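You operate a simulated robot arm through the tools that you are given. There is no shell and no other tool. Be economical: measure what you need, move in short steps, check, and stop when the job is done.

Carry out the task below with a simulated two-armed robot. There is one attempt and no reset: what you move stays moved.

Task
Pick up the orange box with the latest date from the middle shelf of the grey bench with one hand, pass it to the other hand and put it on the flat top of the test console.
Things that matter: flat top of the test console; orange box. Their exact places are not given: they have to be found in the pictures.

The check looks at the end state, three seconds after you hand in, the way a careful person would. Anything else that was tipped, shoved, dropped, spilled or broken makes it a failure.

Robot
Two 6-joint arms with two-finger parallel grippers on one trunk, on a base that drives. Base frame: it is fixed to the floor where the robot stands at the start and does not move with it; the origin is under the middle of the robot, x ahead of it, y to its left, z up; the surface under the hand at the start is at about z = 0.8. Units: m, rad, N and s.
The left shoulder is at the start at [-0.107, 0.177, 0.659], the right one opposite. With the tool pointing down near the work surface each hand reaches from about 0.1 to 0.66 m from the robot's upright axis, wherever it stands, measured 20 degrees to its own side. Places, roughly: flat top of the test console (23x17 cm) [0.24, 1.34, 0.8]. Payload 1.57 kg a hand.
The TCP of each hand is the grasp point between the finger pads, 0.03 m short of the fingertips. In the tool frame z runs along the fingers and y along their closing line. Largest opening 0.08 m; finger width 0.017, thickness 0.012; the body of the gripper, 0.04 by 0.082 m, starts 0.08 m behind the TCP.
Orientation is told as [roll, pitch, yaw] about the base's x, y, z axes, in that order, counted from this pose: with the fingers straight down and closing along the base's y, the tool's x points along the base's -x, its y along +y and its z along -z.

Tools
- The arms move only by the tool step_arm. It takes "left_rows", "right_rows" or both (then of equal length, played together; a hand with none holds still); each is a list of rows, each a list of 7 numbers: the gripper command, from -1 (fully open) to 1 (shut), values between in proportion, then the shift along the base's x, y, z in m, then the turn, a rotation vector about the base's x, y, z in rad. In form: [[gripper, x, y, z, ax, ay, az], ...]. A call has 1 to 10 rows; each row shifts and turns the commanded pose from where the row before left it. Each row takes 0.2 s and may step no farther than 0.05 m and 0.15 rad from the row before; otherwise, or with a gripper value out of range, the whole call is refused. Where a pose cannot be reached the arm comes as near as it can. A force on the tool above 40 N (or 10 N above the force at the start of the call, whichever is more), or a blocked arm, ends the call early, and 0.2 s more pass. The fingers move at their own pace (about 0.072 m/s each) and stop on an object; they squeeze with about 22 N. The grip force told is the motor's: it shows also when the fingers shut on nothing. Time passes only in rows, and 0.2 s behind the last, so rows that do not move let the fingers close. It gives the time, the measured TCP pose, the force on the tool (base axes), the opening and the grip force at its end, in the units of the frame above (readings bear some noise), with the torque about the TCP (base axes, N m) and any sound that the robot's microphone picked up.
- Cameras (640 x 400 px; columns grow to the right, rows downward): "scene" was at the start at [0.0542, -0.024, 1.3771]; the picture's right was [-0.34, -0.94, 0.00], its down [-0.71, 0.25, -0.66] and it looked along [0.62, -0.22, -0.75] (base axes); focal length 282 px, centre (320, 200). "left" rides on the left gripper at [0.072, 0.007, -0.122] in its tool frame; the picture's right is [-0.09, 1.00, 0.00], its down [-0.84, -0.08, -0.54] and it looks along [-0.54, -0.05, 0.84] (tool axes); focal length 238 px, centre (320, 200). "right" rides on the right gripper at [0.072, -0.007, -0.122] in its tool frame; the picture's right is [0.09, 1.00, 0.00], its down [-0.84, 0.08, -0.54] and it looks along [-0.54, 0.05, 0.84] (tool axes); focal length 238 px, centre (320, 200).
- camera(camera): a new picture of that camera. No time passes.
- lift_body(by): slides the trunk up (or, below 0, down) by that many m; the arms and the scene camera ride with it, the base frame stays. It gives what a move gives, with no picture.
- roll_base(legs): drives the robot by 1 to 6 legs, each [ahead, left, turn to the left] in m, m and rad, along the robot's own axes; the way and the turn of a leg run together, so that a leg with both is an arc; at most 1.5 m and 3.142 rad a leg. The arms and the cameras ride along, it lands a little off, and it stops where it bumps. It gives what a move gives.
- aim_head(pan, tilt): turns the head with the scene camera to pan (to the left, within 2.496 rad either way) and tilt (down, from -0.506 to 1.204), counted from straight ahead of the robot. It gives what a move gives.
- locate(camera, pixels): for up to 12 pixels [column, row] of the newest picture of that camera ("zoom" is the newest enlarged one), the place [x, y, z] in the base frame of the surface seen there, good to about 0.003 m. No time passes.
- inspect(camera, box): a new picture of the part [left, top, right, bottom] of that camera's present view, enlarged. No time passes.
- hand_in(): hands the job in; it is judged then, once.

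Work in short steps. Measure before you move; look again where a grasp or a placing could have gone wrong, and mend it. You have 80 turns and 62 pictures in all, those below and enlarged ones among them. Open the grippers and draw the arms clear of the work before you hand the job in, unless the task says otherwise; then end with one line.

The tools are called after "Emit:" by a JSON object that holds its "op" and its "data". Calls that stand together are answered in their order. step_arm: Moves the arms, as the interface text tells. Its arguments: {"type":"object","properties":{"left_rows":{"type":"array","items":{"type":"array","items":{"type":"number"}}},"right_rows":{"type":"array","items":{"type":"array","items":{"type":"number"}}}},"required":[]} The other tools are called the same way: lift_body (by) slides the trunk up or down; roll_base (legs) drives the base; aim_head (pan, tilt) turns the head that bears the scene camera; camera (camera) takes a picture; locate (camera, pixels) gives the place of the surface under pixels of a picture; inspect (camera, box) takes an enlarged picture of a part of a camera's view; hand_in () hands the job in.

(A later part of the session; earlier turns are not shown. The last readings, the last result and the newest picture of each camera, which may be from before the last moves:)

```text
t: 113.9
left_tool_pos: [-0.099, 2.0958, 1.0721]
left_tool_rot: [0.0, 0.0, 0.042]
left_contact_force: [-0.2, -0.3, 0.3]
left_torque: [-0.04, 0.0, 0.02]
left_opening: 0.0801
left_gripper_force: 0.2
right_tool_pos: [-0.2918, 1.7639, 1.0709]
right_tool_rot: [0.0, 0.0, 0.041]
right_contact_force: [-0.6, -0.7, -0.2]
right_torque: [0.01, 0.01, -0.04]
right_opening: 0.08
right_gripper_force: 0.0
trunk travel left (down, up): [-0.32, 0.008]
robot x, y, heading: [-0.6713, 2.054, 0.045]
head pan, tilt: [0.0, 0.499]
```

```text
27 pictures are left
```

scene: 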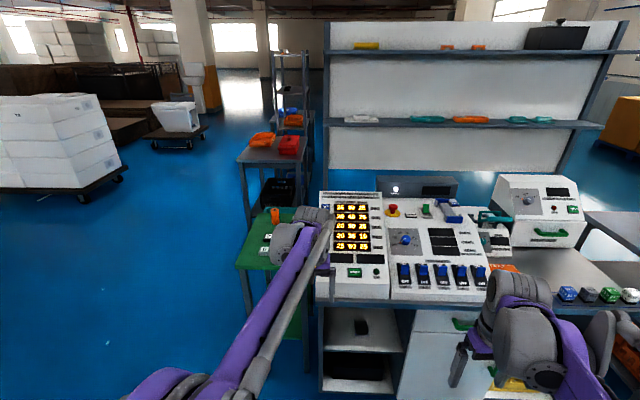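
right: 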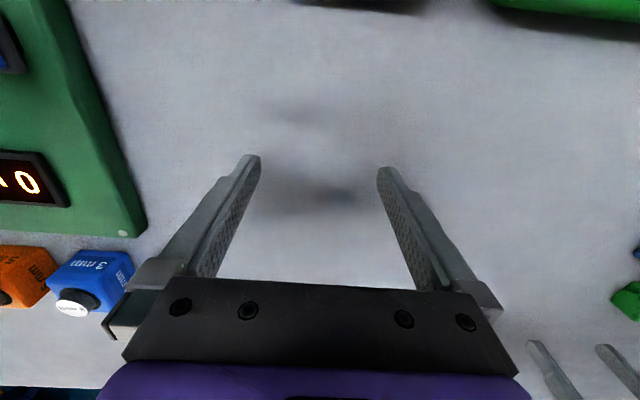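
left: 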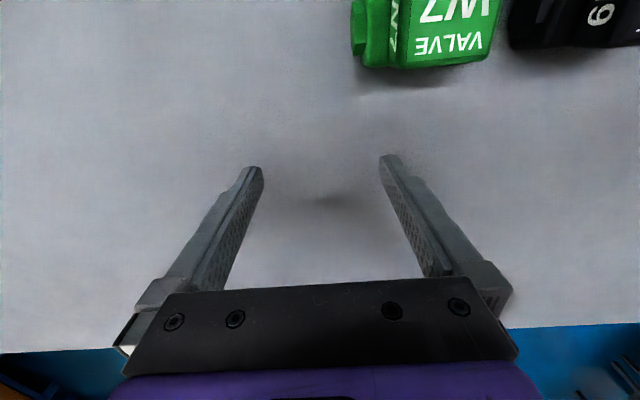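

A further grey bench at (270,150) carries orange and red boxes, and a rack stands behind. I'll zoom and measure.

Emit:
{"op": "inspect", "data": {"camera": "scene", "box": [225, 40, 345, 300]}}

Emit:
{"op": "locate", "data": {"camera": "scene", "pixels": [[262, 140], [290, 145], [292, 121], [248, 160], [295, 161], [274, 215], [260, 255], [293, 60], [285, 200], [361, 325], [250, 130], [303, 160]]}}

```text
1.54 times, centred on (285, 170) of scene
```

zoom: 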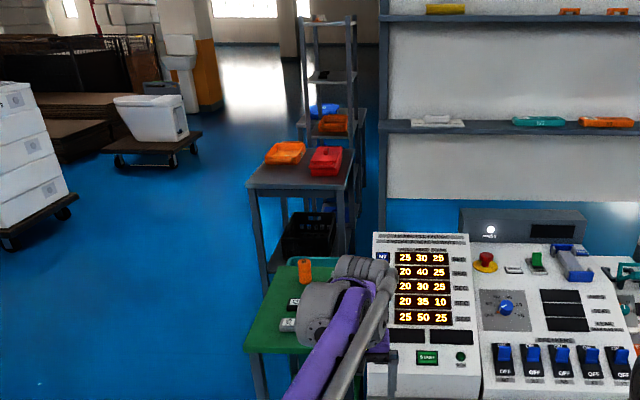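

```text
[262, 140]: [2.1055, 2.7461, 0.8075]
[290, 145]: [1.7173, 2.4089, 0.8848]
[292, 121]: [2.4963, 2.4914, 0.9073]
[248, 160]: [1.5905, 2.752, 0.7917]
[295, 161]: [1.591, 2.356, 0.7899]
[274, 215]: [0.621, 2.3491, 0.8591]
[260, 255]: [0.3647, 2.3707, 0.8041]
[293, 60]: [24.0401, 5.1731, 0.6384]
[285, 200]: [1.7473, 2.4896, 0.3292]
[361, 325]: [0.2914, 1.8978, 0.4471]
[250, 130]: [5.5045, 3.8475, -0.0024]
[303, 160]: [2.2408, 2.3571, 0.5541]
```

The tray boxes there look undated and too big. Bench 2's own body has open compartments (shelf at z≈0.45, dark object at (361,325)); I'll lower the trunk and look inside.

Emit:
{"op": "lift_body", "data": {"by": -0.3}}

Emit:
{"op": "aim_head", "data": {"pan": -0.45, "tilt": 0.6}}

Emit:
{"op": "camera", "data": {"camera": "scene"}}

```text
t: 116.9
left_tool_pos: [-0.0984, 2.0949, 0.7709]
left_tool_rot: [0.001, 0.001, 0.041]
left_contact_force: [0.3, 0.2, 0.0]
left_torque: [0.01, 0.0, -0.01]
left_opening: 0.0801
left_gripper_force: 0.0
right_tool_pos: [-0.2932, 1.7624, 0.7716]
right_tool_rot: [0.001, 0.0, 0.041]
right_contact_force: [0.2, 0.2, -0.4]
right_torque: [0.02, 0.01, -0.01]
right_opening: 0.0801
right_gripper_force: 0.1
trunk travel left (down, up): [-0.02, 0.308]
robot x, y, heading: [-0.6717, 2.0574, 0.044]
head pan, tilt: [0.0, 0.499]
```

```text
t: 117.8
left_tool_pos: [-0.0987, 2.097, 0.7703]
left_tool_rot: [-0.001, 0.0, 0.043]
left_contact_force: [0.2, 0.2, 0.2]
left_torque: [0.01, -0.01, 0.0]
left_opening: 0.0799
left_gripper_force: 0.0
right_tool_pos: [-0.2916, 1.7625, 0.7705]
right_tool_rot: [0.002, 0.0, 0.043]
right_contact_force: [-0.3, 0.0, 0.1]
right_torque: [0.01, 0.02, 0.01]
right_opening: 0.0802
right_gripper_force: 0.1
trunk travel left (down, up): [-0.02, 0.308]
robot x, y, heading: [-0.6683, 2.0526, 0.041]
head pan, tilt: [-0.45, 0.6]
```

```text
25 pictures are left
```

scene: 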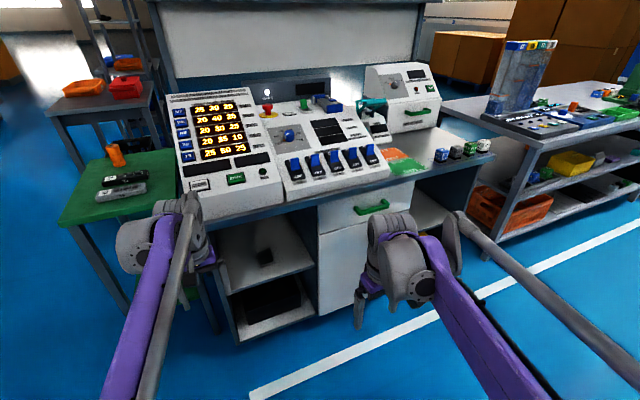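

No dated boxes there. I'll go in front of the shelf at z 1.35 and read the labels on the orange X9 box at high zoom; along the way also check the wall benches.

Emit:
{"op": "lift_body", "data": {"by": 0.3}}

Emit:
{"op": "roll_base", "data": {"legs": [[0.2, -0.6, -0.04]]}}

Emit:
{"op": "aim_head", "data": {"pan": 0.0, "tilt": 0.3}}

Emit:
{"op": "inspect", "data": {"camera": "scene", "box": [260, 130, 400, 210]}}

Emit:
{"op": "aim_head", "data": {"pan": -2.3, "tilt": 0.25}}

Emit:
{"op": "inspect", "data": {"camera": "scene", "box": [20, 80, 300, 255]}}

```text
t: 120.8
left_tool_pos: [-0.0999, 2.0961, 1.0716]
left_tool_rot: [0.0, 0.0, 0.041]
left_contact_force: [-0.1, 0.0, -0.2]
left_torque: [0.01, 0.01, 0.0]
left_opening: 0.0799
left_gripper_force: 0.0
right_tool_pos: [-0.2927, 1.7629, 1.071]
right_tool_rot: [0.001, -0.001, 0.042]
right_contact_force: [0.7, -0.4, 0.2]
right_torque: [-0.01, 0.01, 0.02]
right_opening: 0.08
right_gripper_force: 0.0
trunk travel left (down, up): [-0.32, 0.008]
robot x, y, heading: [-0.6685, 2.0541, 0.044]
head pan, tilt: [-0.45, 0.6]
```

```text
t: 126.5
left_tool_pos: [0.1195, 1.4843, 1.0709]
left_tool_rot: [0.0, 0.001, 0.0]
left_contact_force: [0.2, 0.1, -0.3]
left_torque: [-0.02, 0.01, -0.01]
left_opening: 0.0802
left_gripper_force: 0.1
right_tool_pos: [-0.0879, 1.1598, 1.0702]
right_tool_rot: [0.002, 0.0, -0.001]
right_contact_force: [-1.1, -0.1, 0.6]
right_torque: [0.01, -0.01, 0.0]
right_opening: 0.0799
right_gripper_force: 0.1
trunk travel left (down, up): [-0.32, 0.008]
robot x, y, heading: [-0.4557, 1.4673, 0.001]
head pan, tilt: [-0.45, 0.6]
```

```text
t: 127.4
left_tool_pos: [0.1197, 1.4845, 1.071]
left_tool_rot: [0.001, 0.002, 0.001]
left_contact_force: [0.2, -0.6, 0.2]
left_torque: [0.03, -0.02, 0.03]
left_opening: 0.08
left_gripper_force: 0.0
right_tool_pos: [-0.0887, 1.1622, 1.0702]
right_tool_rot: [0.001, 0.0, 0.0]
right_contact_force: [0.4, 0.5, -0.6]
right_torque: [-0.05, 0.0, 0.0]
right_opening: 0.08
right_gripper_force: 0.1
trunk travel left (down, up): [-0.32, 0.008]
robot x, y, heading: [-0.4572, 1.465, 0.002]
head pan, tilt: [0.0, 0.3]
```

```text
4.57 times, centred on (330, 170) of scene
```

zoom: 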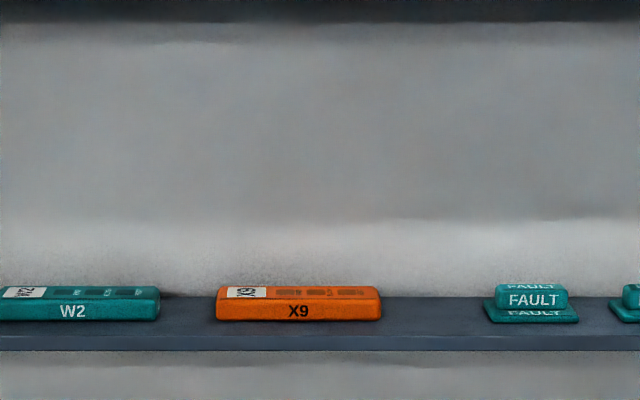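

```text
t: 129.5
left_tool_pos: [0.1194, 1.4846, 1.0715]
left_tool_rot: [0.0, 0.0, -0.002]
left_contact_force: [-0.2, -0.4, 0.8]
left_torque: [0.02, -0.02, 0.0]
left_opening: 0.0798
left_gripper_force: 0.1
right_tool_pos: [-0.0869, 1.1596, 1.0709]
right_tool_rot: [-0.002, 0.002, 0.001]
right_contact_force: [-0.1, -0.7, 0.4]
right_torque: [-0.01, -0.01, 0.01]
right_opening: 0.0799
right_gripper_force: 0.0
trunk travel left (down, up): [-0.32, 0.008]
robot x, y, heading: [-0.4557, 1.467, -0.002]
head pan, tilt: [-2.3, 0.25]
```

```text
2.29 times, centred on (160, 168) of scene
```

zoom: 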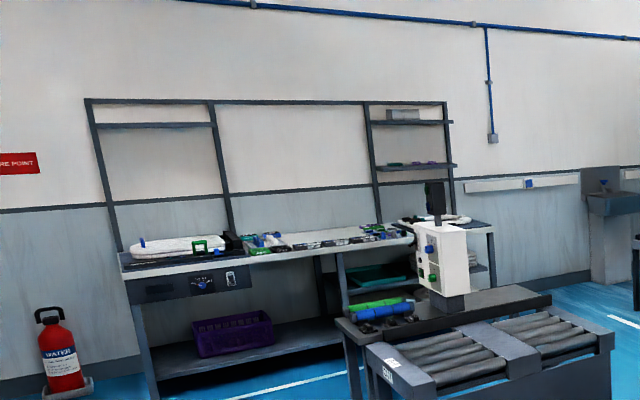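

X9 shows no date. I'll look harder at the wall bench's small middle shelf (zoom (415,163)) and the shelf bench in the right half of this view.

Emit:
{"op": "inspect", "data": {"camera": "scene", "box": [170, 120, 230, 160]}}

Emit:
{"op": "inspect", "data": {"camera": "scene", "box": [300, 80, 560, 250]}}

```text
10.00 times, centred on (200, 140) of scene
```

zoom: 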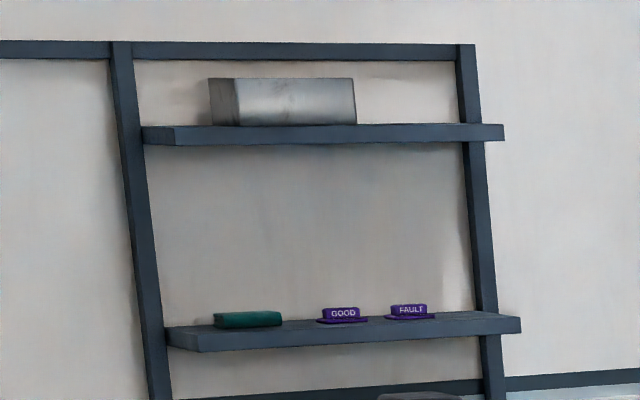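

```text
2.35 times, centred on (430, 165) of scene
```

zoom: 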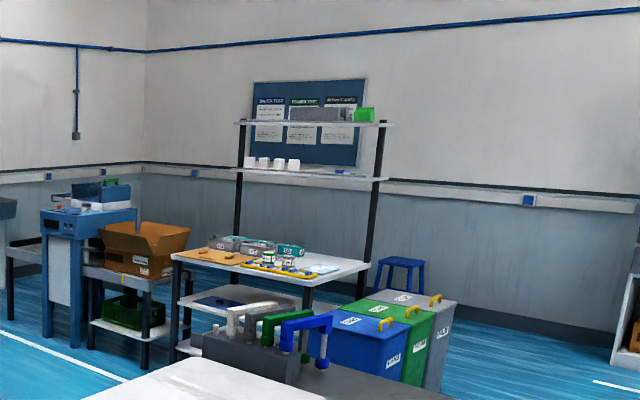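

None there. A small grey stand with several shelves stood near the pillar (earlier at (520,165) of the pan 2.3 view); I'll zoom in on that.

Emit:
{"op": "aim_head", "data": {"pan": 1.75, "tilt": 0.3}}

Emit:
{"op": "camera", "data": {"camera": "scene"}}

```text
t: 132.8
left_tool_pos: [0.1201, 1.4848, 1.0711]
left_tool_rot: [0.0, 0.001, -0.001]
left_contact_force: [-0.2, 1.1, -0.8]
left_torque: [-0.02, 0.01, -0.01]
left_opening: 0.0799
left_gripper_force: 0.1
right_tool_pos: [-0.0886, 1.1596, 1.07]
right_tool_rot: [0.001, 0.001, -0.001]
right_contact_force: [0.0, 0.1, 0.2]
right_torque: [-0.02, -0.01, 0.02]
right_opening: 0.0799
right_gripper_force: 0.1
trunk travel left (down, up): [-0.32, 0.008]
robot x, y, heading: [-0.4538, 1.4683, 0.001]
head pan, tilt: [1.751, 0.3]
```

```text
20 pictures are left
```

scene: 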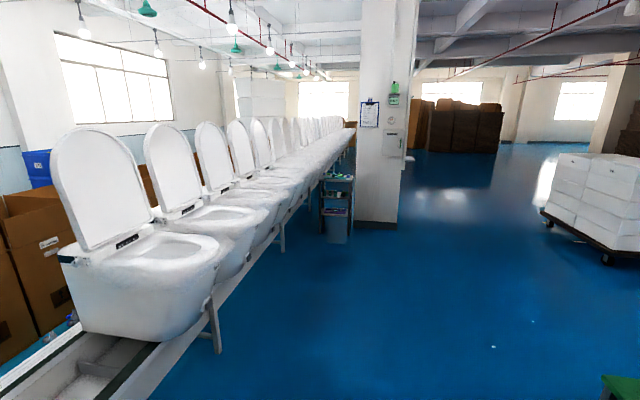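

The stand sits at (337,195); zooming on it.

Emit:
{"op": "inspect", "data": {"camera": "scene", "box": [300, 160, 372, 250]}}

Emit:
{"op": "locate", "data": {"camera": "scene", "pixels": [[337, 179], [337, 195], [337, 225]]}}

```text
4.44 times, centred on (336, 205) of scene
```

zoom: 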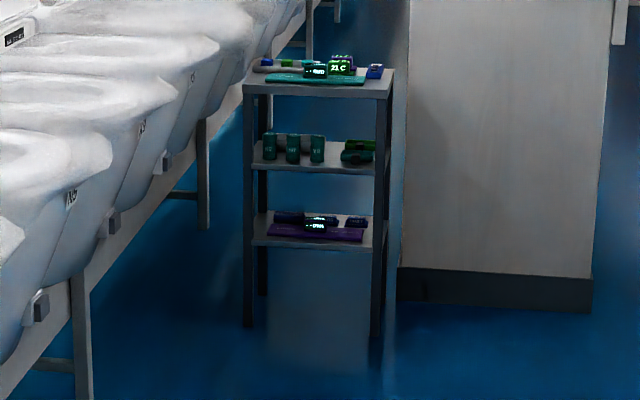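

```text
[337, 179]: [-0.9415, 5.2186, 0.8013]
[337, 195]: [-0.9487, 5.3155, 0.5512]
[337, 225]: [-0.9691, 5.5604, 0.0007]
```

Nothing orange there. The light-grey bench's middle shelf still has hidden space behind the yellow crate, so I'll return, lower the trunk and tilt the left wrist camera to look straight into that shelf.

Emit:
{"op": "roll_base", "data": {"legs": [[-0.15, -1.35, 0]]}}

Emit:
{"op": "lift_body", "data": {"by": -0.32}}

Emit:
{"op": "step_arm", "data": {"left_rows": [[-1, -0.04, 0, -0.02, 0, -0.14, 0], [-1, -0.04, 0, -0.02, 0, -0.14, 0], [-1, -0.03, 0, -0.02, 0, -0.14, 0], [-1, -0.03, 0, -0.02, 0, -0.14, 0], [-1, -0.03, 0, -0.02, 0, -0.14, 0], [-1, -0.03, 0, -0.02, 0, -0.14, 0]]}}

Emit:
{"op": "camera", "data": {"camera": "left"}}

```text
t: 144.8
left_tool_pos: [-0.013, 0.1594, 1.0713]
left_tool_rot: [0.0, 0.0, 0.026]
left_contact_force: [-0.7, 1.5, -0.6]
left_torque: [0.0, 0.0, -0.01]
left_opening: 0.0799
left_gripper_force: 0.0
right_tool_pos: [-0.2127, -0.1712, 1.0709]
right_tool_rot: [0.0, 0.001, 0.024]
right_contact_force: [0.0, 0.6, -0.4]
right_torque: [0.02, -0.02, -0.01]
right_opening: 0.0801
right_gripper_force: 0.0
trunk travel left (down, up): [-0.32, 0.008]
robot x, y, heading: [-0.5867, 0.1276, 0.02]
head pan, tilt: [1.751, 0.3]
```

```text
t: 147.9
left_tool_pos: [-0.0137, 0.1585, 0.7509]
left_tool_rot: [0.0, 0.001, 0.024]
left_contact_force: [-0.2, 0.7, 0.9]
left_torque: [0.04, 0.01, -0.02]
left_opening: 0.0799
left_gripper_force: 0.1
right_tool_pos: [-0.2131, -0.1714, 0.7506]
right_tool_rot: [0.0, 0.0, 0.025]
right_contact_force: [0.1, -0.4, -0.1]
right_torque: [-0.01, -0.01, 0.02]
right_opening: 0.0798
right_gripper_force: 0.0
trunk travel left (down, up): [0.0, 0.328]
robot x, y, heading: [-0.5859, 0.1277, 0.019]
head pan, tilt: [1.751, 0.3]
```

```text
t: 149.3
left_tool_pos: [-0.2136, 0.1599, 0.6334]
left_tool_rot: [-0.03, -0.841, 0.04]
left_contact_force: [-0.3, 0.5, -0.6]
left_torque: [0.0, 0.03, 0.02]
left_opening: 0.08
left_gripper_force: 0.0
right_tool_pos: [-0.2117, -0.1712, 0.7509]
right_tool_rot: [0.001, 0.001, 0.024]
right_contact_force: [-0.2, 0.1, 0.2]
right_torque: [0.0, -0.01, -0.01]
right_opening: 0.08
right_gripper_force: 0.1
trunk travel left (down, up): [0.0, 0.328]
robot x, y, heading: [-0.5885, 0.1248, 0.026]
head pan, tilt: [1.751, 0.3]
```

```text
18 pictures are left
```

left: 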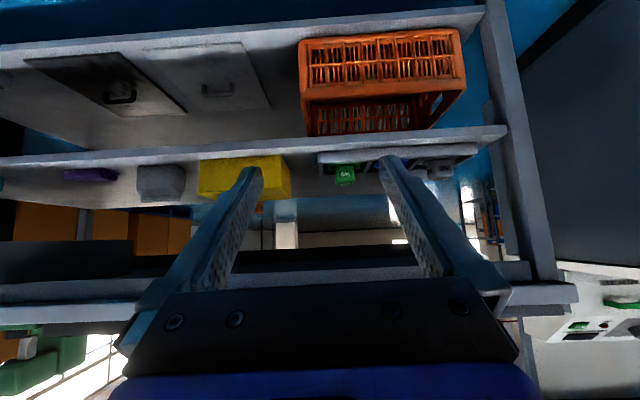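

The view (upside down) shows an orange sliver at about (258,207) behind the yellow crate. I'll zoom in there.

Emit:
{"op": "inspect", "data": {"camera": "left", "box": [130, 140, 330, 250]}}

Emit:
{"op": "locate", "data": {"camera": "left", "pixels": [[230, 175], [259, 207], [160, 180], [90, 175], [345, 175], [300, 155], [340, 140], [284, 235]]}}

```text
3.20 times, centred on (230, 195) of left
```

zoom: 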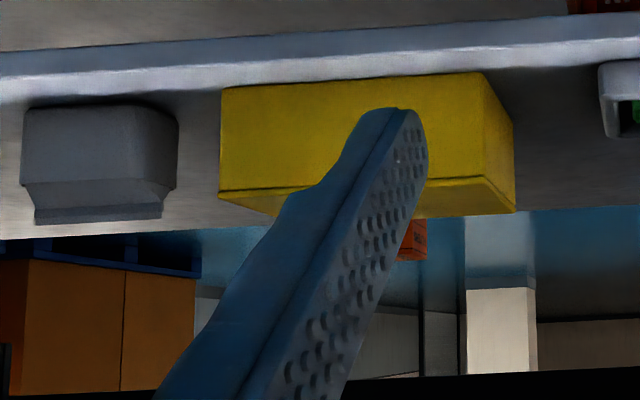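

```text
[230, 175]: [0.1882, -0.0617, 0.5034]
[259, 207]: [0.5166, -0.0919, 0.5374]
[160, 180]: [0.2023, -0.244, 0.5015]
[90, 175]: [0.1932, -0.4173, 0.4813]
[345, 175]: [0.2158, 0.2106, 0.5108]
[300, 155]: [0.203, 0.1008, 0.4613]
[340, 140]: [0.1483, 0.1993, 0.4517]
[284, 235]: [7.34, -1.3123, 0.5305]
```

There is an orange box with text at about (0.517,-0.092,0.537), hidden behind the yellow crate. I'll drive right so the wrist camera sees behind the crate from the side.

Emit:
{"op": "roll_base", "data": {"legs": [[0, -0.6, 0]]}}

Emit:
{"op": "camera", "data": {"camera": "left"}}

```text
t: 155.0
left_tool_pos: [-0.1987, -0.4294, 0.6328]
left_tool_rot: [-0.027, -0.839, 0.041]
left_contact_force: [-0.8, -0.8, 0.5]
left_torque: [-0.02, 0.0, 0.01]
left_opening: 0.0797
left_gripper_force: 0.0
right_tool_pos: [-0.1959, -0.7589, 0.7507]
right_tool_rot: [0.001, -0.002, 0.025]
right_contact_force: [-0.3, 0.3, -0.1]
right_torque: [-0.01, 0.0, 0.03]
right_opening: 0.0803
right_gripper_force: 0.1
trunk travel left (down, up): [0.0, 0.328]
robot x, y, heading: [-0.5713, -0.4611, 0.028]
head pan, tilt: [1.751, 0.3]
```

```text
16 pictures are left
```

left: 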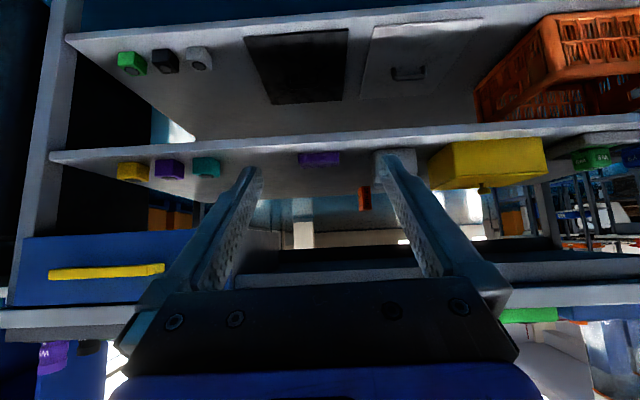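

An orange box shows at (364,198), and something small at (484,189). I'll zoom and measure.

Emit:
{"op": "inspect", "data": {"camera": "left", "box": [350, 150, 500, 240]}}

Emit:
{"op": "locate", "data": {"camera": "zoom", "pixels": [[60, 200], [60, 160], [60, 250]]}}

Emit:
{"op": "locate", "data": {"camera": "left", "pixels": [[364, 190], [364, 207], [484, 189], [481, 188], [485, 165], [500, 215], [340, 190], [393, 160]]}}

```text
4.27 times, centred on (425, 195) of left
```

zoom: 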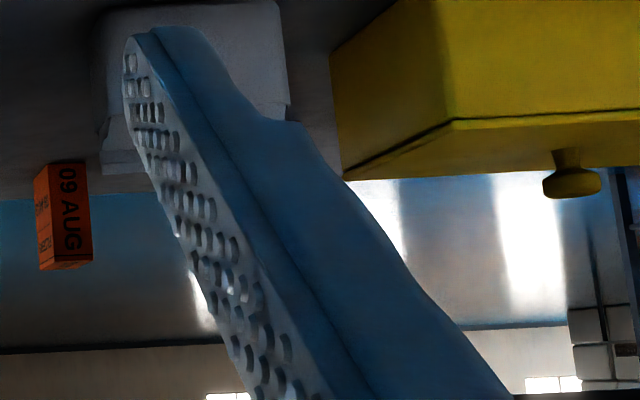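

```text
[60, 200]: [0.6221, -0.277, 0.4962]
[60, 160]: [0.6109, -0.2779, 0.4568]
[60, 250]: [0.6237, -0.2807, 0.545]
```

```text
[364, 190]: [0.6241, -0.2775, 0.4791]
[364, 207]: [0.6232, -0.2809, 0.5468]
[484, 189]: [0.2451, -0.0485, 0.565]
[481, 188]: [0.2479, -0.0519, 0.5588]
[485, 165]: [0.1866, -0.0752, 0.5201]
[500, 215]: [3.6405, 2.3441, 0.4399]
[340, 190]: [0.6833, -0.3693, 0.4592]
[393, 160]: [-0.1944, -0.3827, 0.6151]
```

One box reads "09 AUG" at (0.623,-0.28), z 0.457–0.55. I'll raise the wrist camera and shift left to read the other box and find any more.

Emit:
{"op": "step_arm", "data": {"left_rows": [[-1, 0, 0, 0.035, 0, 0, 0], [-1, 0, 0, 0.035, 0, 0, 0]]}}

Emit:
{"op": "roll_base", "data": {"legs": [[0, 0.35, 0]]}}

Emit:
{"op": "inspect", "data": {"camera": "left", "box": [120, 110, 520, 260]}}

```text
t: 155.6
left_tool_pos: [-0.1989, -0.4293, 0.7028]
left_tool_rot: [-0.029, -0.839, 0.04]
left_contact_force: [0.6, -0.3, -0.3]
left_torque: [0.02, 0.0, 0.04]
left_opening: 0.08
left_gripper_force: 0.1
right_tool_pos: [-0.1967, -0.7599, 0.751]
right_tool_rot: [-0.001, -0.001, 0.027]
right_contact_force: [0.1, -0.1, -0.4]
right_torque: [-0.01, -0.03, 0.01]
right_opening: 0.08
right_gripper_force: 0.1
trunk travel left (down, up): [0.0, 0.328]
robot x, y, heading: [-0.5708, -0.4635, 0.031]
head pan, tilt: [1.751, 0.3]
```

```text
t: 159.3
left_tool_pos: [-0.2077, -0.0755, 0.7032]
left_tool_rot: [-0.028, -0.839, 0.039]
left_contact_force: [0.0, -0.6, -0.7]
left_torque: [0.01, -0.01, 0.01]
left_opening: 0.0801
left_gripper_force: 0.1
right_tool_pos: [-0.2068, -0.406, 0.7507]
right_tool_rot: [-0.001, 0.0, 0.024]
right_contact_force: [-1.0, 0.2, 0.5]
right_torque: [-0.02, 0.03, -0.03]
right_opening: 0.0797
right_gripper_force: 0.0
trunk travel left (down, up): [0.0, 0.328]
robot x, y, heading: [-0.5771, -0.1078, 0.031]
head pan, tilt: [1.751, 0.3]
```

```text
1.60 times, centred on (320, 185) of left
```

zoom: 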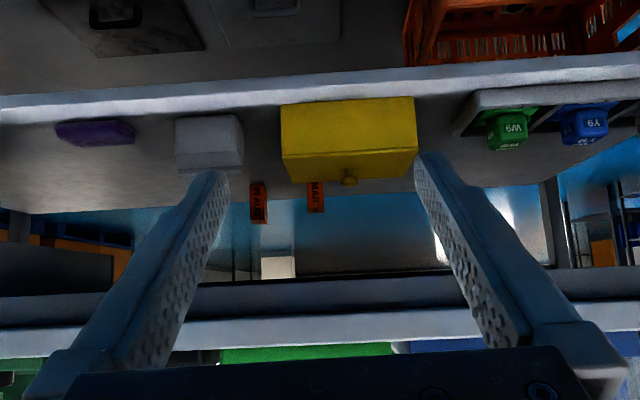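

Two boxes: "09 AUG" at zoom (259,203) and one "… MAR" at (316,197). I'll zoom further on both, and measure.

Emit:
{"op": "inspect", "data": {"camera": "left", "box": [260, 170, 350, 226]}}

Emit:
{"op": "locate", "data": {"camera": "zoom", "pixels": [[150, 200], [400, 200], [360, 170], [320, 60]]}}

```text
7.11 times, centred on (305, 198) of left
```

zoom: 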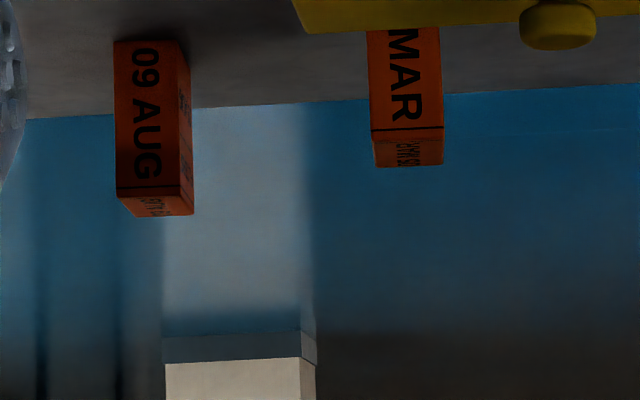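

```text
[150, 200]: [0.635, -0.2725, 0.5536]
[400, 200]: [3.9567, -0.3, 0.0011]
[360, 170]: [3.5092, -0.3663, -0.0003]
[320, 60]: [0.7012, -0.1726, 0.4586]
```

The second box reads "… MAR"; both stand upright, ~3.7 cm wide, ~9 cm tall. I'll line the left shoulder up with the AUG box, extend the left arm forward and low outside the bench, and retract/raise the right arm.

Emit:
{"op": "roll_base", "data": {"legs": [[-0.08, -0.36, -0.03]]}}

Emit:
{"op": "step_arm", "data": {"left_rows": [[-1, 0.035, 0.014, -0.012, 0, -0.026, 0], [-1, 0.035, 0.014, -0.012, 0, -0.026, 0], [-1, 0.035, 0.014, -0.012, 0, -0.026, 0], [-1, 0.035, 0.014, -0.012, 0, -0.026, 0], [-1, 0.035, 0.014, -0.012, 0, -0.026, 0], [-1, 0.035, 0.014, -0.012, 0, -0.026, 0], [-1, 0.035, 0.014, -0.012, 0, -0.026, 0], [-1, 0.035, 0.014, -0.012, 0, -0.026, 0], [-1, 0.035, 0.014, -0.012, 0, -0.026, 0], [-1, 0.035, 0.014, -0.012, 0, -0.026, 0]], "right_rows": [[-1, -0.013, 0, 0.02, 0, 0, 0], [-1, -0.013, 0, 0.02, 0, 0, 0], [-1, -0.013, 0, 0.02, 0, 0, 0], [-1, -0.013, 0, 0.02, 0, 0, 0], [-1, -0.013, 0, 0.02, 0, 0, 0], [-1, -0.013, 0, 0.02, 0, 0, 0], [-1, -0.013, 0, 0.02, 0, 0, 0], [-1, -0.013, 0, 0.02, 0, 0, 0], [-1, -0.013, 0, 0.02, 0, 0, 0], [-1, -0.013, 0, 0.02, 0, 0, 0]]}}

Emit:
{"op": "camera", "data": {"camera": "left"}}

```text
t: 162.9
left_tool_pos: [-0.2832, -0.4402, 0.7025]
left_tool_rot: [-0.029, -0.84, 0.008]
left_contact_force: [0.5, 0.0, -1.0]
left_torque: [0.02, -0.01, -0.03]
left_opening: 0.0799
left_gripper_force: 0.0
right_tool_pos: [-0.2933, -0.7705, 0.7508]
right_tool_rot: [0.0, 0.0, -0.006]
right_contact_force: [-0.4, 0.3, -0.3]
right_torque: [0.01, -0.01, -0.03]
right_opening: 0.0799
right_gripper_force: 0.0
trunk travel left (down, up): [0.0, 0.328]
robot x, y, heading: [-0.6574, -0.4637, -0.005]
head pan, tilt: [1.751, 0.3]
```

```text
t: 165.1
left_tool_pos: [0.0667, -0.2985, 0.5791]
left_tool_rot: [-0.032, -1.1, 0.013]
left_contact_force: [0.6, -0.2, 0.2]
left_torque: [-0.02, -0.05, 0.01]
left_opening: 0.0797
left_gripper_force: 0.0
right_tool_pos: [-0.4221, -0.77, 0.9524]
right_tool_rot: [-0.001, 0.001, -0.005]
right_contact_force: [0.3, -0.1, -0.3]
right_torque: [-0.01, 0.02, 0.02]
right_opening: 0.0801
right_gripper_force: 0.0
trunk travel left (down, up): [0.0, 0.328]
robot x, y, heading: [-0.6588, -0.4597, -0.007]
head pan, tilt: [1.751, 0.3]
```

```text
12 pictures are left
```

left: 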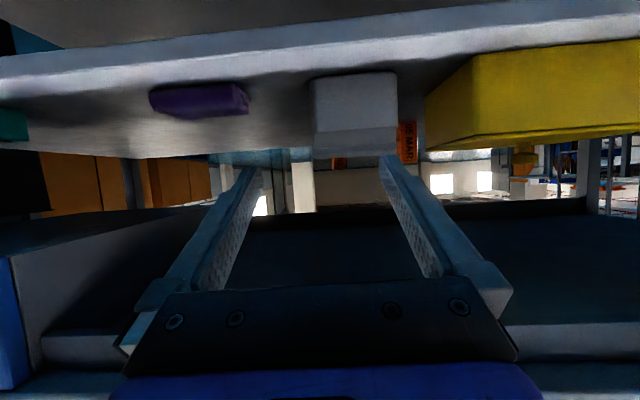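

The arm extends fine. I'll measure the obstacles (grey box, crate, purple box, underside of top) and read the MAR box at (407,140).

Emit:
{"op": "locate", "data": {"camera": "left", "pixels": [[320, 110], [390, 110], [318, 148], [392, 148], [160, 100], [245, 100], [435, 130], [480, 130], [407, 140], [340, 163], [300, 240], [200, 340]]}}

Emit:
{"op": "inspect", "data": {"camera": "left", "box": [300, 90, 460, 190]}}

```text
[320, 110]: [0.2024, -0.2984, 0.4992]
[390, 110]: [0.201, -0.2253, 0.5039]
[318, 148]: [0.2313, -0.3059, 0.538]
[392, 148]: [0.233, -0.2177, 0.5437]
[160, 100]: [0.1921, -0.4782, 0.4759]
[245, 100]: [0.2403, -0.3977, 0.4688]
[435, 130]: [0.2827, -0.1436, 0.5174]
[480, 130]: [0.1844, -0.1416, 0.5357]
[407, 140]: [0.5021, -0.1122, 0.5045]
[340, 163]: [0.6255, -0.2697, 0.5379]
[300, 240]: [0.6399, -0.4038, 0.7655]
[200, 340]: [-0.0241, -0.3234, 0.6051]
```

```text
4.00 times, centred on (380, 140) of left
```

zoom: 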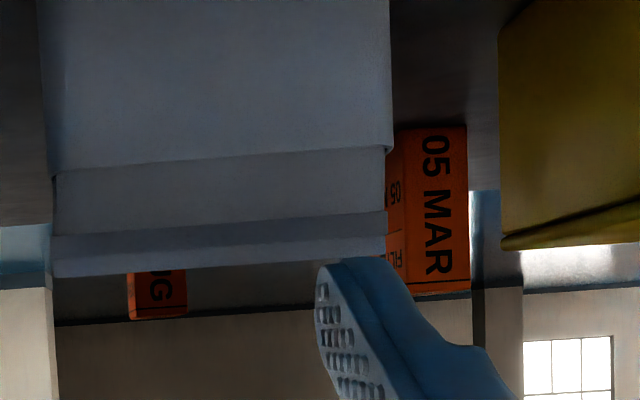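

Boxes: "05 MAR" at (0.50,-0.11) and "09 AUG" at (0.625,-0.27). A lane at y≈-0.352 between grey box (y -0.306) and purple box (y -0.397) is free; I'll close the fingers, shift into it and straighten the arm, then check its profile with the head.

Emit:
{"op": "step_arm", "data": {"left_rows": [[1, 0, -0.027, 0, 0, 0, 0], [1, 0, -0.026, 0, 0, 0, 0], [1, 0.03, 0, 0, 0, 0, 0], [1, 0.03, 0, 0, 0, 0, 0], [1, 0.03, 0, 0, 0, 0, 0]]}}

Emit:
{"op": "aim_head", "data": {"pan": 0.15, "tilt": 0.8}}

Emit:
{"op": "camera", "data": {"camera": "scene"}}

```text
t: 166.3
left_tool_pos: [0.1549, -0.3529, 0.5801]
left_tool_rot: [-0.032, -1.1, 0.011]
left_contact_force: [-0.2, -0.3, -0.1]
left_torque: [0.01, -0.03, -0.01]
left_opening: 0.0
left_gripper_force: 21.1
right_tool_pos: [-0.4215, -0.7702, 0.9524]
right_tool_rot: [0.001, 0.0, -0.005]
right_contact_force: [-0.4, 0.3, 0.1]
right_torque: [0.0, -0.02, -0.01]
right_opening: 0.0799
right_gripper_force: 0.1
trunk travel left (down, up): [0.0, 0.328]
robot x, y, heading: [-0.6568, -0.4651, -0.009]
head pan, tilt: [1.751, 0.3]
```

```text
t: 168.0
left_tool_pos: [0.1541, -0.3545, 0.5815]
left_tool_rot: [-0.031, -1.099, 0.014]
left_contact_force: [-0.6, -0.8, 0.0]
left_torque: [0.02, 0.01, 0.0]
left_opening: 0.0
left_gripper_force: 21.4
right_tool_pos: [-0.4226, -0.77, 0.9527]
right_tool_rot: [0.0, -0.001, -0.005]
right_contact_force: [0.0, -0.1, 0.8]
right_torque: [0.0, -0.02, 0.01]
right_opening: 0.08
right_gripper_force: 0.0
trunk travel left (down, up): [0.0, 0.328]
robot x, y, heading: [-0.6557, -0.4607, -0.002]
head pan, tilt: [0.15, 0.799]
```

```text
10 pictures are left
```

scene: 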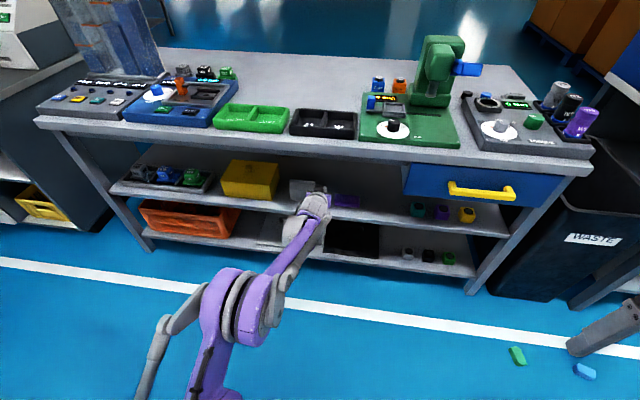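

I'll measure the heights of elbow (255,290), forearm and the top's front edge.

Emit:
{"op": "locate", "data": {"camera": "scene", "pixels": [[245, 285], [230, 275], [285, 245], [297, 238], [310, 200], [320, 150], [320, 160], [280, 150], [245, 310], [320, 205]]}}

```text
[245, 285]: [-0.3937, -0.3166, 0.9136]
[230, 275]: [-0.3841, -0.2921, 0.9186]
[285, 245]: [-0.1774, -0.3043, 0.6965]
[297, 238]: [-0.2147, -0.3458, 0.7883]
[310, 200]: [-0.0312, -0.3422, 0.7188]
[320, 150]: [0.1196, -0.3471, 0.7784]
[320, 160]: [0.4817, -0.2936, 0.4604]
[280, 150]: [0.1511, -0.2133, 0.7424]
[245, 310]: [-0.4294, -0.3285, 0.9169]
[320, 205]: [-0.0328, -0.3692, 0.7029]
```

The forearm would currently hit the top's front edge (x≈0.12, z≈0.75). I'll straighten the arm more and lower the hand slightly, so that the forearm is flatter, then re-measure.

Emit:
{"op": "step_arm", "data": {"left_rows": [[1, 0.027, 0, -0.009, 0, 0, 0], [1, 0.027, 0, -0.009, 0, 0, 0], [1, 0.027, 0, -0.009, 0, 0, 0], [1, 0.025, 0, -0.008, 0, 0, 0]]}}

Emit:
{"op": "camera", "data": {"camera": "scene"}}

Emit:
{"op": "locate", "data": {"camera": "scene", "pixels": [[250, 270], [270, 255], [285, 235], [295, 225], [305, 205], [320, 185], [310, 190], [265, 280]]}}

```text
t: 169.0
left_tool_pos: [0.2352, -0.3523, 0.5553]
left_tool_rot: [-0.033, -1.1, 0.013]
left_contact_force: [0.2, 0.0, 0.3]
left_torque: [-0.01, 0.01, 0.0]
left_opening: 0.0
left_gripper_force: 21.0
left hand out of reach, approached as far as the arm can: row 4
right_tool_pos: [-0.4226, -0.7701, 0.9531]
right_tool_rot: [0.0, 0.001, -0.005]
right_contact_force: [0.2, 0.2, -0.3]
right_torque: [0.01, 0.0, -0.02]
right_opening: 0.08
right_gripper_force: 0.1
trunk travel left (down, up): [0.0, 0.328]
robot x, y, heading: [-0.658, -0.4597, -0.002]
head pan, tilt: [0.15, 0.799]
```

```text
9 pictures are left
```

scene: 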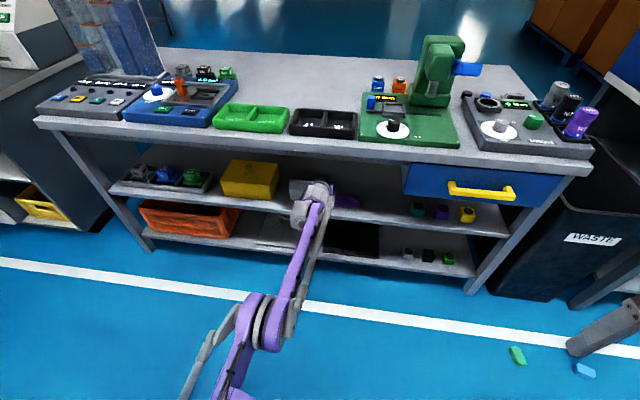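

```text
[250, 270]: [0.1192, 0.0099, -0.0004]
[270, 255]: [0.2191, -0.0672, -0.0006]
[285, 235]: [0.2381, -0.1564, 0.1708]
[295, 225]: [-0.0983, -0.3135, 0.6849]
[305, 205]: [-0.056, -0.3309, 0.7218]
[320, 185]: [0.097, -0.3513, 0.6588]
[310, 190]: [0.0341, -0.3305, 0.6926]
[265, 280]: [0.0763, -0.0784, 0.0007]
```

Measuring the elbow and forearm points at their new pixels.

Emit:
{"op": "locate", "data": {"camera": "scene", "pixels": [[245, 315], [265, 325], [272, 310], [283, 290], [292, 265], [303, 235], [308, 215], [320, 190], [310, 260], [300, 290], [300, 205]]}}

```text
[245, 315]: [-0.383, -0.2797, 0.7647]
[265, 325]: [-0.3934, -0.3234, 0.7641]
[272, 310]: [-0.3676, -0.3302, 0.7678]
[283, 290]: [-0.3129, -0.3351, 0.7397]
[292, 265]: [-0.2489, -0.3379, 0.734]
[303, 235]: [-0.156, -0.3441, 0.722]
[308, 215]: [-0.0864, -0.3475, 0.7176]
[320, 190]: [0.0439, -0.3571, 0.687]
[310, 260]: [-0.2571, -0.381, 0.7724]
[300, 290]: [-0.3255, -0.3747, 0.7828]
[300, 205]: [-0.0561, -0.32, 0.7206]
```

The arm's top is now ≤0.785 at the elbow and ~0.72 along the forearm. I'll find exactly where the top's front lip ends.

Emit:
{"op": "locate", "data": {"camera": "scene", "pixels": [[335, 152], [335, 154], [335, 156], [335, 158], [335, 160], [335, 162], [300, 225], [315, 225], [320, 210], [312, 245], [318, 235], [290, 320]]}}

```text
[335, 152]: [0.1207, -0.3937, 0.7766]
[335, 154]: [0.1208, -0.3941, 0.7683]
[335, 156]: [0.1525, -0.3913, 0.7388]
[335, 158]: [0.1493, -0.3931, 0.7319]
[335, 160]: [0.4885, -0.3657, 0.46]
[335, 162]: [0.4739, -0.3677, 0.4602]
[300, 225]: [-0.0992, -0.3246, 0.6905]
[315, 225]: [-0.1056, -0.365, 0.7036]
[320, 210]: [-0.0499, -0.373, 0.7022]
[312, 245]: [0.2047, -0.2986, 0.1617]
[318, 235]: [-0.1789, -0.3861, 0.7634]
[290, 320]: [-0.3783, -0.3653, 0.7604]
```

A rail at x≈0.15 goes down to z≈0.73, so the wrist must sit lower. I'll back off a bit and roll the hand by 180° so the wrist camera is on top, which permits nearly horizontal fingers and a low wrist.

Emit:
{"op": "roll_base", "data": {"legs": [[-0.15, 0, 0]]}}

Emit:
{"op": "step_arm", "data": {"left_rows": [[1, -0.04, 0, 0.005, 0.1319, 0, -0.0672], [1, 0, 0, 0, 0.1319, 0, -0.0672], [1, 0, 0, 0, 0.1319, 0, -0.0672], [1, 0, 0, 0, 0.1319, 0, -0.0672], [1, 0, 0, 0, 0.1319, 0, -0.0672], [1, 0, 0, 0, 0.1319, 0, -0.0672], [1, 0, 0, 0, 0.1319, 0, -0.0672], [1, 0, 0, 0, 0.1319, 0, -0.0672], [1, 0, 0, 0, 0.1319, 0, -0.0672], [1, 0, 0, 0, 0.1319, 0, -0.0672]]}}

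```text
t: 170.4
left_tool_pos: [0.0849, -0.3516, 0.556]
left_tool_rot: [-0.034, -1.099, 0.009]
left_contact_force: [-0.4, -0.2, 0.6]
left_torque: [0.03, 0.02, 0.01]
left_opening: 0.0001
left_gripper_force: 21.0
right_tool_pos: [-0.5733, -0.769, 0.9535]
right_tool_rot: [0.0, 0.0, -0.005]
right_contact_force: [0.0, -0.2, 0.0]
right_torque: [0.0, 0.02, -0.01]
right_opening: 0.0799
right_gripper_force: 0.0
trunk travel left (down, up): [0.0, 0.328]
robot x, y, heading: [-0.8078, -0.4566, -0.007]
head pan, tilt: [0.15, 0.799]
```

```text
t: 172.6
left_tool_pos: [0.0441, -0.3521, 0.5601]
left_tool_rot: [1.075, -0.081, -1.53]
left_contact_force: [0.6, -0.5, 0.2]
left_torque: [-0.02, -0.01, 0.0]
left_opening: 0.0
left_gripper_force: 21.6
right_tool_pos: [-0.5727, -0.7688, 0.952]
right_tool_rot: [0.0, 0.0, -0.006]
right_contact_force: [0.2, -0.7, 0.0]
right_torque: [0.02, -0.03, -0.03]
right_opening: 0.0798
right_gripper_force: 0.1
trunk travel left (down, up): [0.0, 0.328]
robot x, y, heading: [-0.8117, -0.4605, -0.007]
head pan, tilt: [0.15, 0.799]
```

The roll works without limits so far; continuing it.

Emit:
{"op": "step_arm", "data": {"left_rows": [[1, 0, 0, 0, 0.1319, 0, -0.0672], [1, 0, 0, 0, 0.1319, 0, -0.0672], [1, 0, 0, 0, 0.1319, 0, -0.0672], [1, 0, 0, 0, 0.1319, 0, -0.0672], [1, 0, 0, 0, 0.1319, 0, -0.0672], [1, 0, 0, 0, 0.1319, 0, -0.0672], [1, 0, 0, 0, 0.1319, 0, -0.0672], [1, 0, 0, 0, 0.1319, 0, -0.0672], [1, 0, 0, 0, 0.1319, 0, -0.0672], [1, 0, 0, 0, 0.1319, 0, -0.0672]]}}

```text
t: 174.8
left_tool_pos: [0.0453, -0.3527, 0.5615]
left_tool_rot: [0.32, 1.068, -2.755]
left_contact_force: [-0.4, 0.1, -0.8]
left_torque: [0.02, -0.01, 0.01]
left_opening: 0.0
left_gripper_force: 21.2
right_tool_pos: [-0.5737, -0.769, 0.9517]
right_tool_rot: [0.001, 0.0, -0.005]
right_contact_force: [0.0, 0.1, 0.2]
right_torque: [0.0, 0.0, 0.02]
right_opening: 0.0801
right_gripper_force: 0.1
trunk travel left (down, up): [0.0, 0.328]
robot x, y, heading: [-0.806, -0.4615, -0.008]
head pan, tilt: [0.15, 0.799]
```

Finishing the roll, then levelling the fingers to about 10° below horizontal, and taking the (now upright) wrist picture.

Emit:
{"op": "step_arm", "data": {"left_rows": [[1, 0, 0, 0, 0.1319, 0, -0.0672], [1, 0, 0, 0, 0.024, 0, -0.0122], [1, 0, 0, -0.007, 0, -0.149, 0], [1, 0, 0, -0.007, 0, -0.149, 0], [1, 0.02, 0, 0, 0, 0, 0], [1, 0.02, 0, 0, 0, 0, 0]]}}

Emit:
{"op": "camera", "data": {"camera": "left"}}

```text
t: 176.2
left_tool_pos: [0.0853, -0.3524, 0.5459]
left_tool_rot: [0.033, 1.398, -3.083]
left_contact_force: [0.1, -0.3, 0.5]
left_torque: [-0.01, -0.01, 0.02]
left_opening: 0.0
left_gripper_force: 21.8
right_tool_pos: [-0.5744, -0.7698, 0.954]
right_tool_rot: [-0.001, 0.002, -0.004]
right_contact_force: [-0.3, -0.4, 0.0]
right_torque: [-0.03, 0.01, 0.0]
right_opening: 0.0796
right_gripper_force: 0.0
trunk travel left (down, up): [0.0, 0.328]
robot x, y, heading: [-0.8055, -0.4628, -0.005]
head pan, tilt: [0.15, 0.799]
```

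```text
8 pictures are left
```

left: 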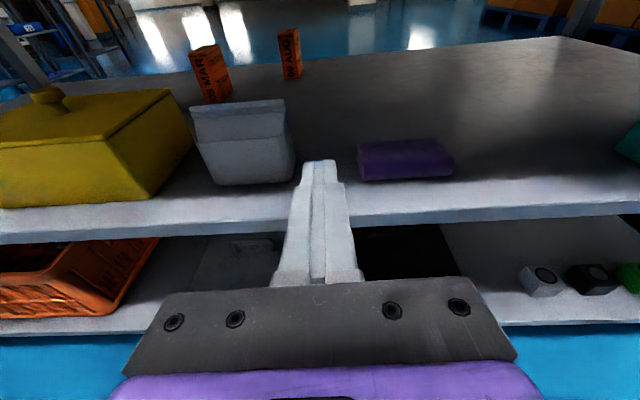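

Clear upright view: AUG box at (290,55), MAR at (210,78), lane between grey box and purple box is open. I'll measure AUG edges and obstacles.

Emit:
{"op": "locate", "data": {"camera": "left", "pixels": [[287, 60], [299, 60], [281, 55], [292, 33], [291, 76], [301, 74], [292, 140], [360, 160], [286, 45], [218, 75], [245, 130], [320, 170]]}}

Emit:
{"op": "inspect", "data": {"camera": "left", "box": [260, 20, 320, 90]}}

Emit:
{"op": "locate", "data": {"camera": "zoom", "pixels": [[240, 200], [300, 200], [340, 200], [370, 200], [300, 100], [300, 310]]}}

```text
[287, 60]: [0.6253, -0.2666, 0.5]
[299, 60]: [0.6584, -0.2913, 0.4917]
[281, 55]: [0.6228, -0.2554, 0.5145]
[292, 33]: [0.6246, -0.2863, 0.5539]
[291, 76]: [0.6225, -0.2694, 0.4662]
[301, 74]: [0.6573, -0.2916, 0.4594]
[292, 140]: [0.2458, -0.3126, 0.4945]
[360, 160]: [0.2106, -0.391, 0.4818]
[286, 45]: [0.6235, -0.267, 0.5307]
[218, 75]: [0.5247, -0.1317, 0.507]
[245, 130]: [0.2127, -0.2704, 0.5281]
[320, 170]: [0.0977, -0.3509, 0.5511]
```

```text
5.71 times, centred on (290, 55) of left
```

zoom: 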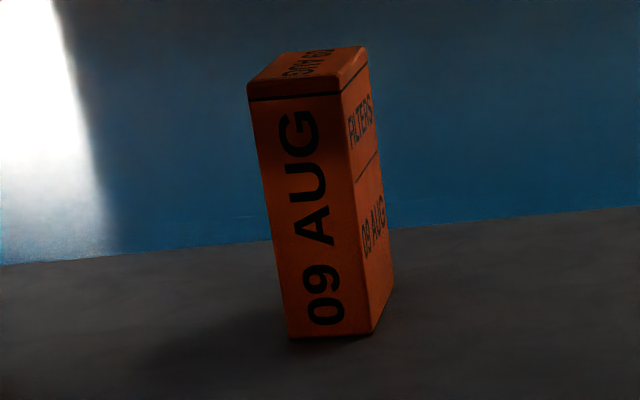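

```text
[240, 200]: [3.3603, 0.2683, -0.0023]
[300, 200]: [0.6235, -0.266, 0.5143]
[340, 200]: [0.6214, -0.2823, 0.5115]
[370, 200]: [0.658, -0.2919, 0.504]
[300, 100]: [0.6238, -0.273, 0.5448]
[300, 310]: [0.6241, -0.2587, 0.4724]
```

The box is "09 AUG" (x 0.624–0.66, y -0.292…-0.252, z 0.458–0.555), later than "05 MAR". To keep the forearm off the grey box I'll approach at a 0.25 rad heading; first I check where the loose bits on the floor at (517,355),(585,370) are.

Emit:
{"op": "locate", "data": {"camera": "scene", "pixels": [[517, 355], [585, 370], [565, 240], [515, 290], [465, 293], [470, 190]]}}

```text
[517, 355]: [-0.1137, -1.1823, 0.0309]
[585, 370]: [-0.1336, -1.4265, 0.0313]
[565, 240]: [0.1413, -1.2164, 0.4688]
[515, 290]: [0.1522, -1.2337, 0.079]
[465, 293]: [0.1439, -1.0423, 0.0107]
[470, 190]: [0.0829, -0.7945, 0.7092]
```

The clips on the floor (≈0.5 m from the planned base position) and the drawer handle stay clear. I'll turn the base 0.255 rad, slide right, and set the hand in front of the left shoulder.

Emit:
{"op": "roll_base", "data": {"legs": [[-0.05, 0, 0.256], [0, -0.35, 0]]}}

```text
t: 177.4
left_tool_pos: [0.0007, -0.1649, 0.5462]
left_tool_rot: [0.032, 1.4, -2.868]
left_contact_force: [0.0, -0.7, -0.1]
left_torque: [0.03, -0.02, -0.01]
left_opening: 0.0
left_gripper_force: 21.9
right_tool_pos: [-0.5508, -0.7129, 0.9528]
right_tool_rot: [0.0, 0.0, 0.214]
right_contact_force: [0.5, -1.2, -0.1]
right_torque: [-0.01, 0.02, -0.02]
right_opening: 0.0799
right_gripper_force: 0.0
trunk travel left (down, up): [0.0, 0.328]
robot x, y, heading: [-0.8455, -0.4628, 0.21]
head pan, tilt: [0.15, 0.799]
stopped in leg 1: the robot was blocked; the commanded pose is now the measured one
```

The base got blocked behind (turntable side) at x≈-0.85. I'll move ahead a little, check nothing else, then slide right and finish the turn.

Emit:
{"op": "roll_base", "data": {"legs": [[0.09, -0.1, 0], [0, -0.26, 0.04]]}}

Emit:
{"op": "aim_head", "data": {"pan": -2.4, "tilt": 0.9}}

Emit:
{"op": "camera", "data": {"camera": "scene"}}

```text
t: 181.5
left_tool_pos: [0.1556, -0.459, 0.5463]
left_tool_rot: [0.036, 1.398, -2.821]
left_contact_force: [0.1, 0.1, 0.1]
left_torque: [0.01, -0.01, 0.01]
left_opening: 0.0001
left_gripper_force: 21.0
right_tool_pos: [-0.3726, -1.031, 0.9515]
right_tool_rot: [0.0, 0.001, 0.256]
right_contact_force: [-0.2, 0.2, 0.1]
right_torque: [0.0, 0.0, 0.02]
right_opening: 0.08
right_gripper_force: 0.0
trunk travel left (down, up): [0.0, 0.328]
robot x, y, heading: [-0.6794, -0.792, 0.257]
head pan, tilt: [0.15, 0.799]
```

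```text
t: 183.8
left_tool_pos: [0.1566, -0.4588, 0.5458]
left_tool_rot: [0.035, 1.399, -2.823]
left_contact_force: [-0.8, 0.2, 0.2]
left_torque: [-0.01, 0.02, 0.0]
left_opening: 0.0001
left_gripper_force: 20.9
right_tool_pos: [-0.372, -1.0313, 0.9524]
right_tool_rot: [0.001, -0.001, 0.256]
right_contact_force: [-0.2, -0.7, -0.4]
right_torque: [0.02, -0.01, -0.01]
right_opening: 0.08
right_gripper_force: 0.1
trunk travel left (down, up): [0.0, 0.328]
robot x, y, heading: [-0.6765, -0.7943, 0.253]
head pan, tilt: [-2.4, 0.901]
```

```text
6 pictures are left
```

scene: 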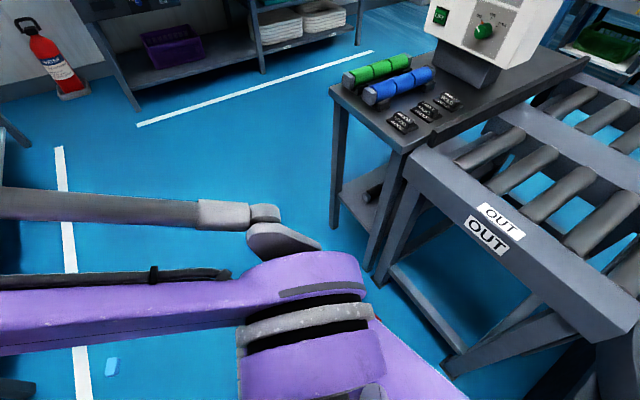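

The view confirms nothing behind was disturbed. Now base heading ≈0.254; I'll align the tool yaw with it and shift the hand onto the approach line (y -0.395 at x 0.157), then drive in 0.28 m.

Emit:
{"op": "step_arm", "data": {"left_rows": [[1, 0, 0.032, 0, 0, 0, -0.032], [1, 0, 0.032, 0, 0, 0, -0.033]]}}

Emit:
{"op": "roll_base", "data": {"legs": [[0.28, 0, 0]]}}

```text
t: 184.4
left_tool_pos: [0.1598, -0.4106, 0.5461]
left_tool_rot: [0.002, 1.392, -2.885]
left_contact_force: [-0.7, 0.3, -0.1]
left_torque: [0.01, 0.0, 0.03]
left_opening: 0.0
left_gripper_force: 21.0
left hand out of reach, approached as far as the arm can: row 2
right_tool_pos: [-0.3729, -1.0313, 0.9525]
right_tool_rot: [-0.001, 0.0, 0.258]
right_contact_force: [0.5, -0.1, -0.2]
right_torque: [-0.02, -0.01, -0.05]
right_opening: 0.0802
right_gripper_force: 0.0
trunk travel left (down, up): [0.0, 0.328]
robot x, y, heading: [-0.6779, -0.7919, 0.262]
head pan, tilt: [-2.4, 0.901]
```

```text
t: 186.3
left_tool_pos: [0.4272, -0.3373, 0.5455]
left_tool_rot: [0.003, 1.39, -2.885]
left_contact_force: [0.2, -0.1, 0.4]
left_torque: [-0.02, -0.01, 0.01]
left_opening: 0.0
left_gripper_force: 21.1
right_tool_pos: [-0.1015, -0.9597, 0.9539]
right_tool_rot: [0.001, 0.0, 0.257]
right_contact_force: [0.0, 0.2, -0.5]
right_torque: [0.01, 0.0, 0.02]
right_opening: 0.08
right_gripper_force: 0.1
trunk travel left (down, up): [0.0, 0.328]
robot x, y, heading: [-0.408, -0.725, 0.261]
head pan, tilt: [-2.4, 0.901]
```

No contact on the way in. I'll open the gripper and look before the last stretch.

Emit:
{"op": "step_arm", "data": {"left_rows": [[-1, 0, 0, 0, 0, 0, 0], [-1, 0, 0, 0, 0, 0, 0], [-1, 0, 0, 0, 0, 0, 0]]}}

Emit:
{"op": "camera", "data": {"camera": "left"}}

```text
t: 187.1
left_tool_pos: [0.4273, -0.3369, 0.5454]
left_tool_rot: [0.003, 1.39, -2.885]
left_contact_force: [0.3, -0.3, -0.6]
left_torque: [0.02, 0.0, 0.01]
left_opening: 0.0801
left_gripper_force: 0.1
right_tool_pos: [-0.1022, -0.9598, 0.9519]
right_tool_rot: [0.001, 0.0, 0.258]
right_contact_force: [0.0, -1.4, 0.0]
right_torque: [-0.02, -0.01, 0.0]
right_opening: 0.0801
right_gripper_force: 0.0
trunk travel left (down, up): [0.0, 0.328]
robot x, y, heading: [-0.411, -0.7255, 0.256]
head pan, tilt: [-2.4, 0.901]
```

```text
5 pictures are left
```

left: 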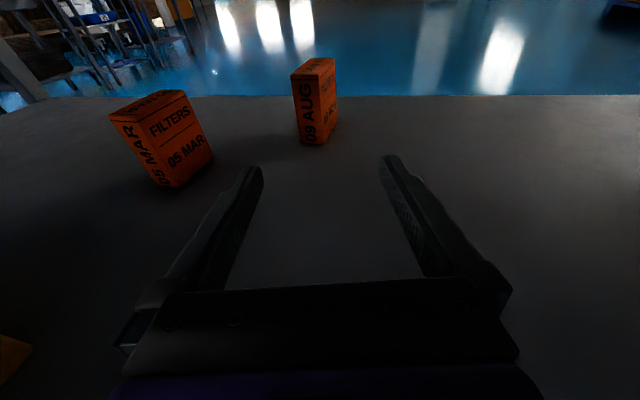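

Only two boxes exist here, AUG being later. I'll locate the AUG box's edges precisely.

Emit:
{"op": "locate", "data": {"camera": "left", "pixels": [[295, 100], [314, 100], [320, 100], [336, 92], [336, 110], [302, 76], [328, 62], [305, 140], [155, 150], [205, 140]]}}

```text
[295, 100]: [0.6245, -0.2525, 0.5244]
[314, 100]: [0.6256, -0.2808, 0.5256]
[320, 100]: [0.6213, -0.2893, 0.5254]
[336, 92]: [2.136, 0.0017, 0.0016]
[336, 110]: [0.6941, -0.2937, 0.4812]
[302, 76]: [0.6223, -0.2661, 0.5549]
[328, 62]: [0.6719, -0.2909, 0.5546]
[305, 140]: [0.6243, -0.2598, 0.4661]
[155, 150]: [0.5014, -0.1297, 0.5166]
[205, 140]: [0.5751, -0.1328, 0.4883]
```

Box spans x 0.623–0.697, y -0.292…-0.250, z 0.458–0.555. I'll drive ahead 0.15 first and check.

Emit:
{"op": "roll_base", "data": {"legs": [[0.15, 0.003, 0]]}}

```text
t: 188.5
left_tool_pos: [0.5664, -0.2949, 0.5461]
left_tool_rot: [0.002, 1.389, -2.882]
left_contact_force: [-0.8, 0.4, -0.1]
left_torque: [0.0, 0.0, 0.0]
left_opening: 0.0801
left_gripper_force: 0.0
right_tool_pos: [0.0382, -0.9194, 0.9515]
right_tool_rot: [0.0, 0.0, 0.262]
right_contact_force: [1.0, 0.0, -0.5]
right_torque: [0.0, -0.03, -0.03]
right_opening: 0.0798
right_gripper_force: 0.1
trunk travel left (down, up): [0.0, 0.328]
robot x, y, heading: [-0.275, -0.6838, 0.256]
head pan, tilt: [-2.4, 0.901]
```

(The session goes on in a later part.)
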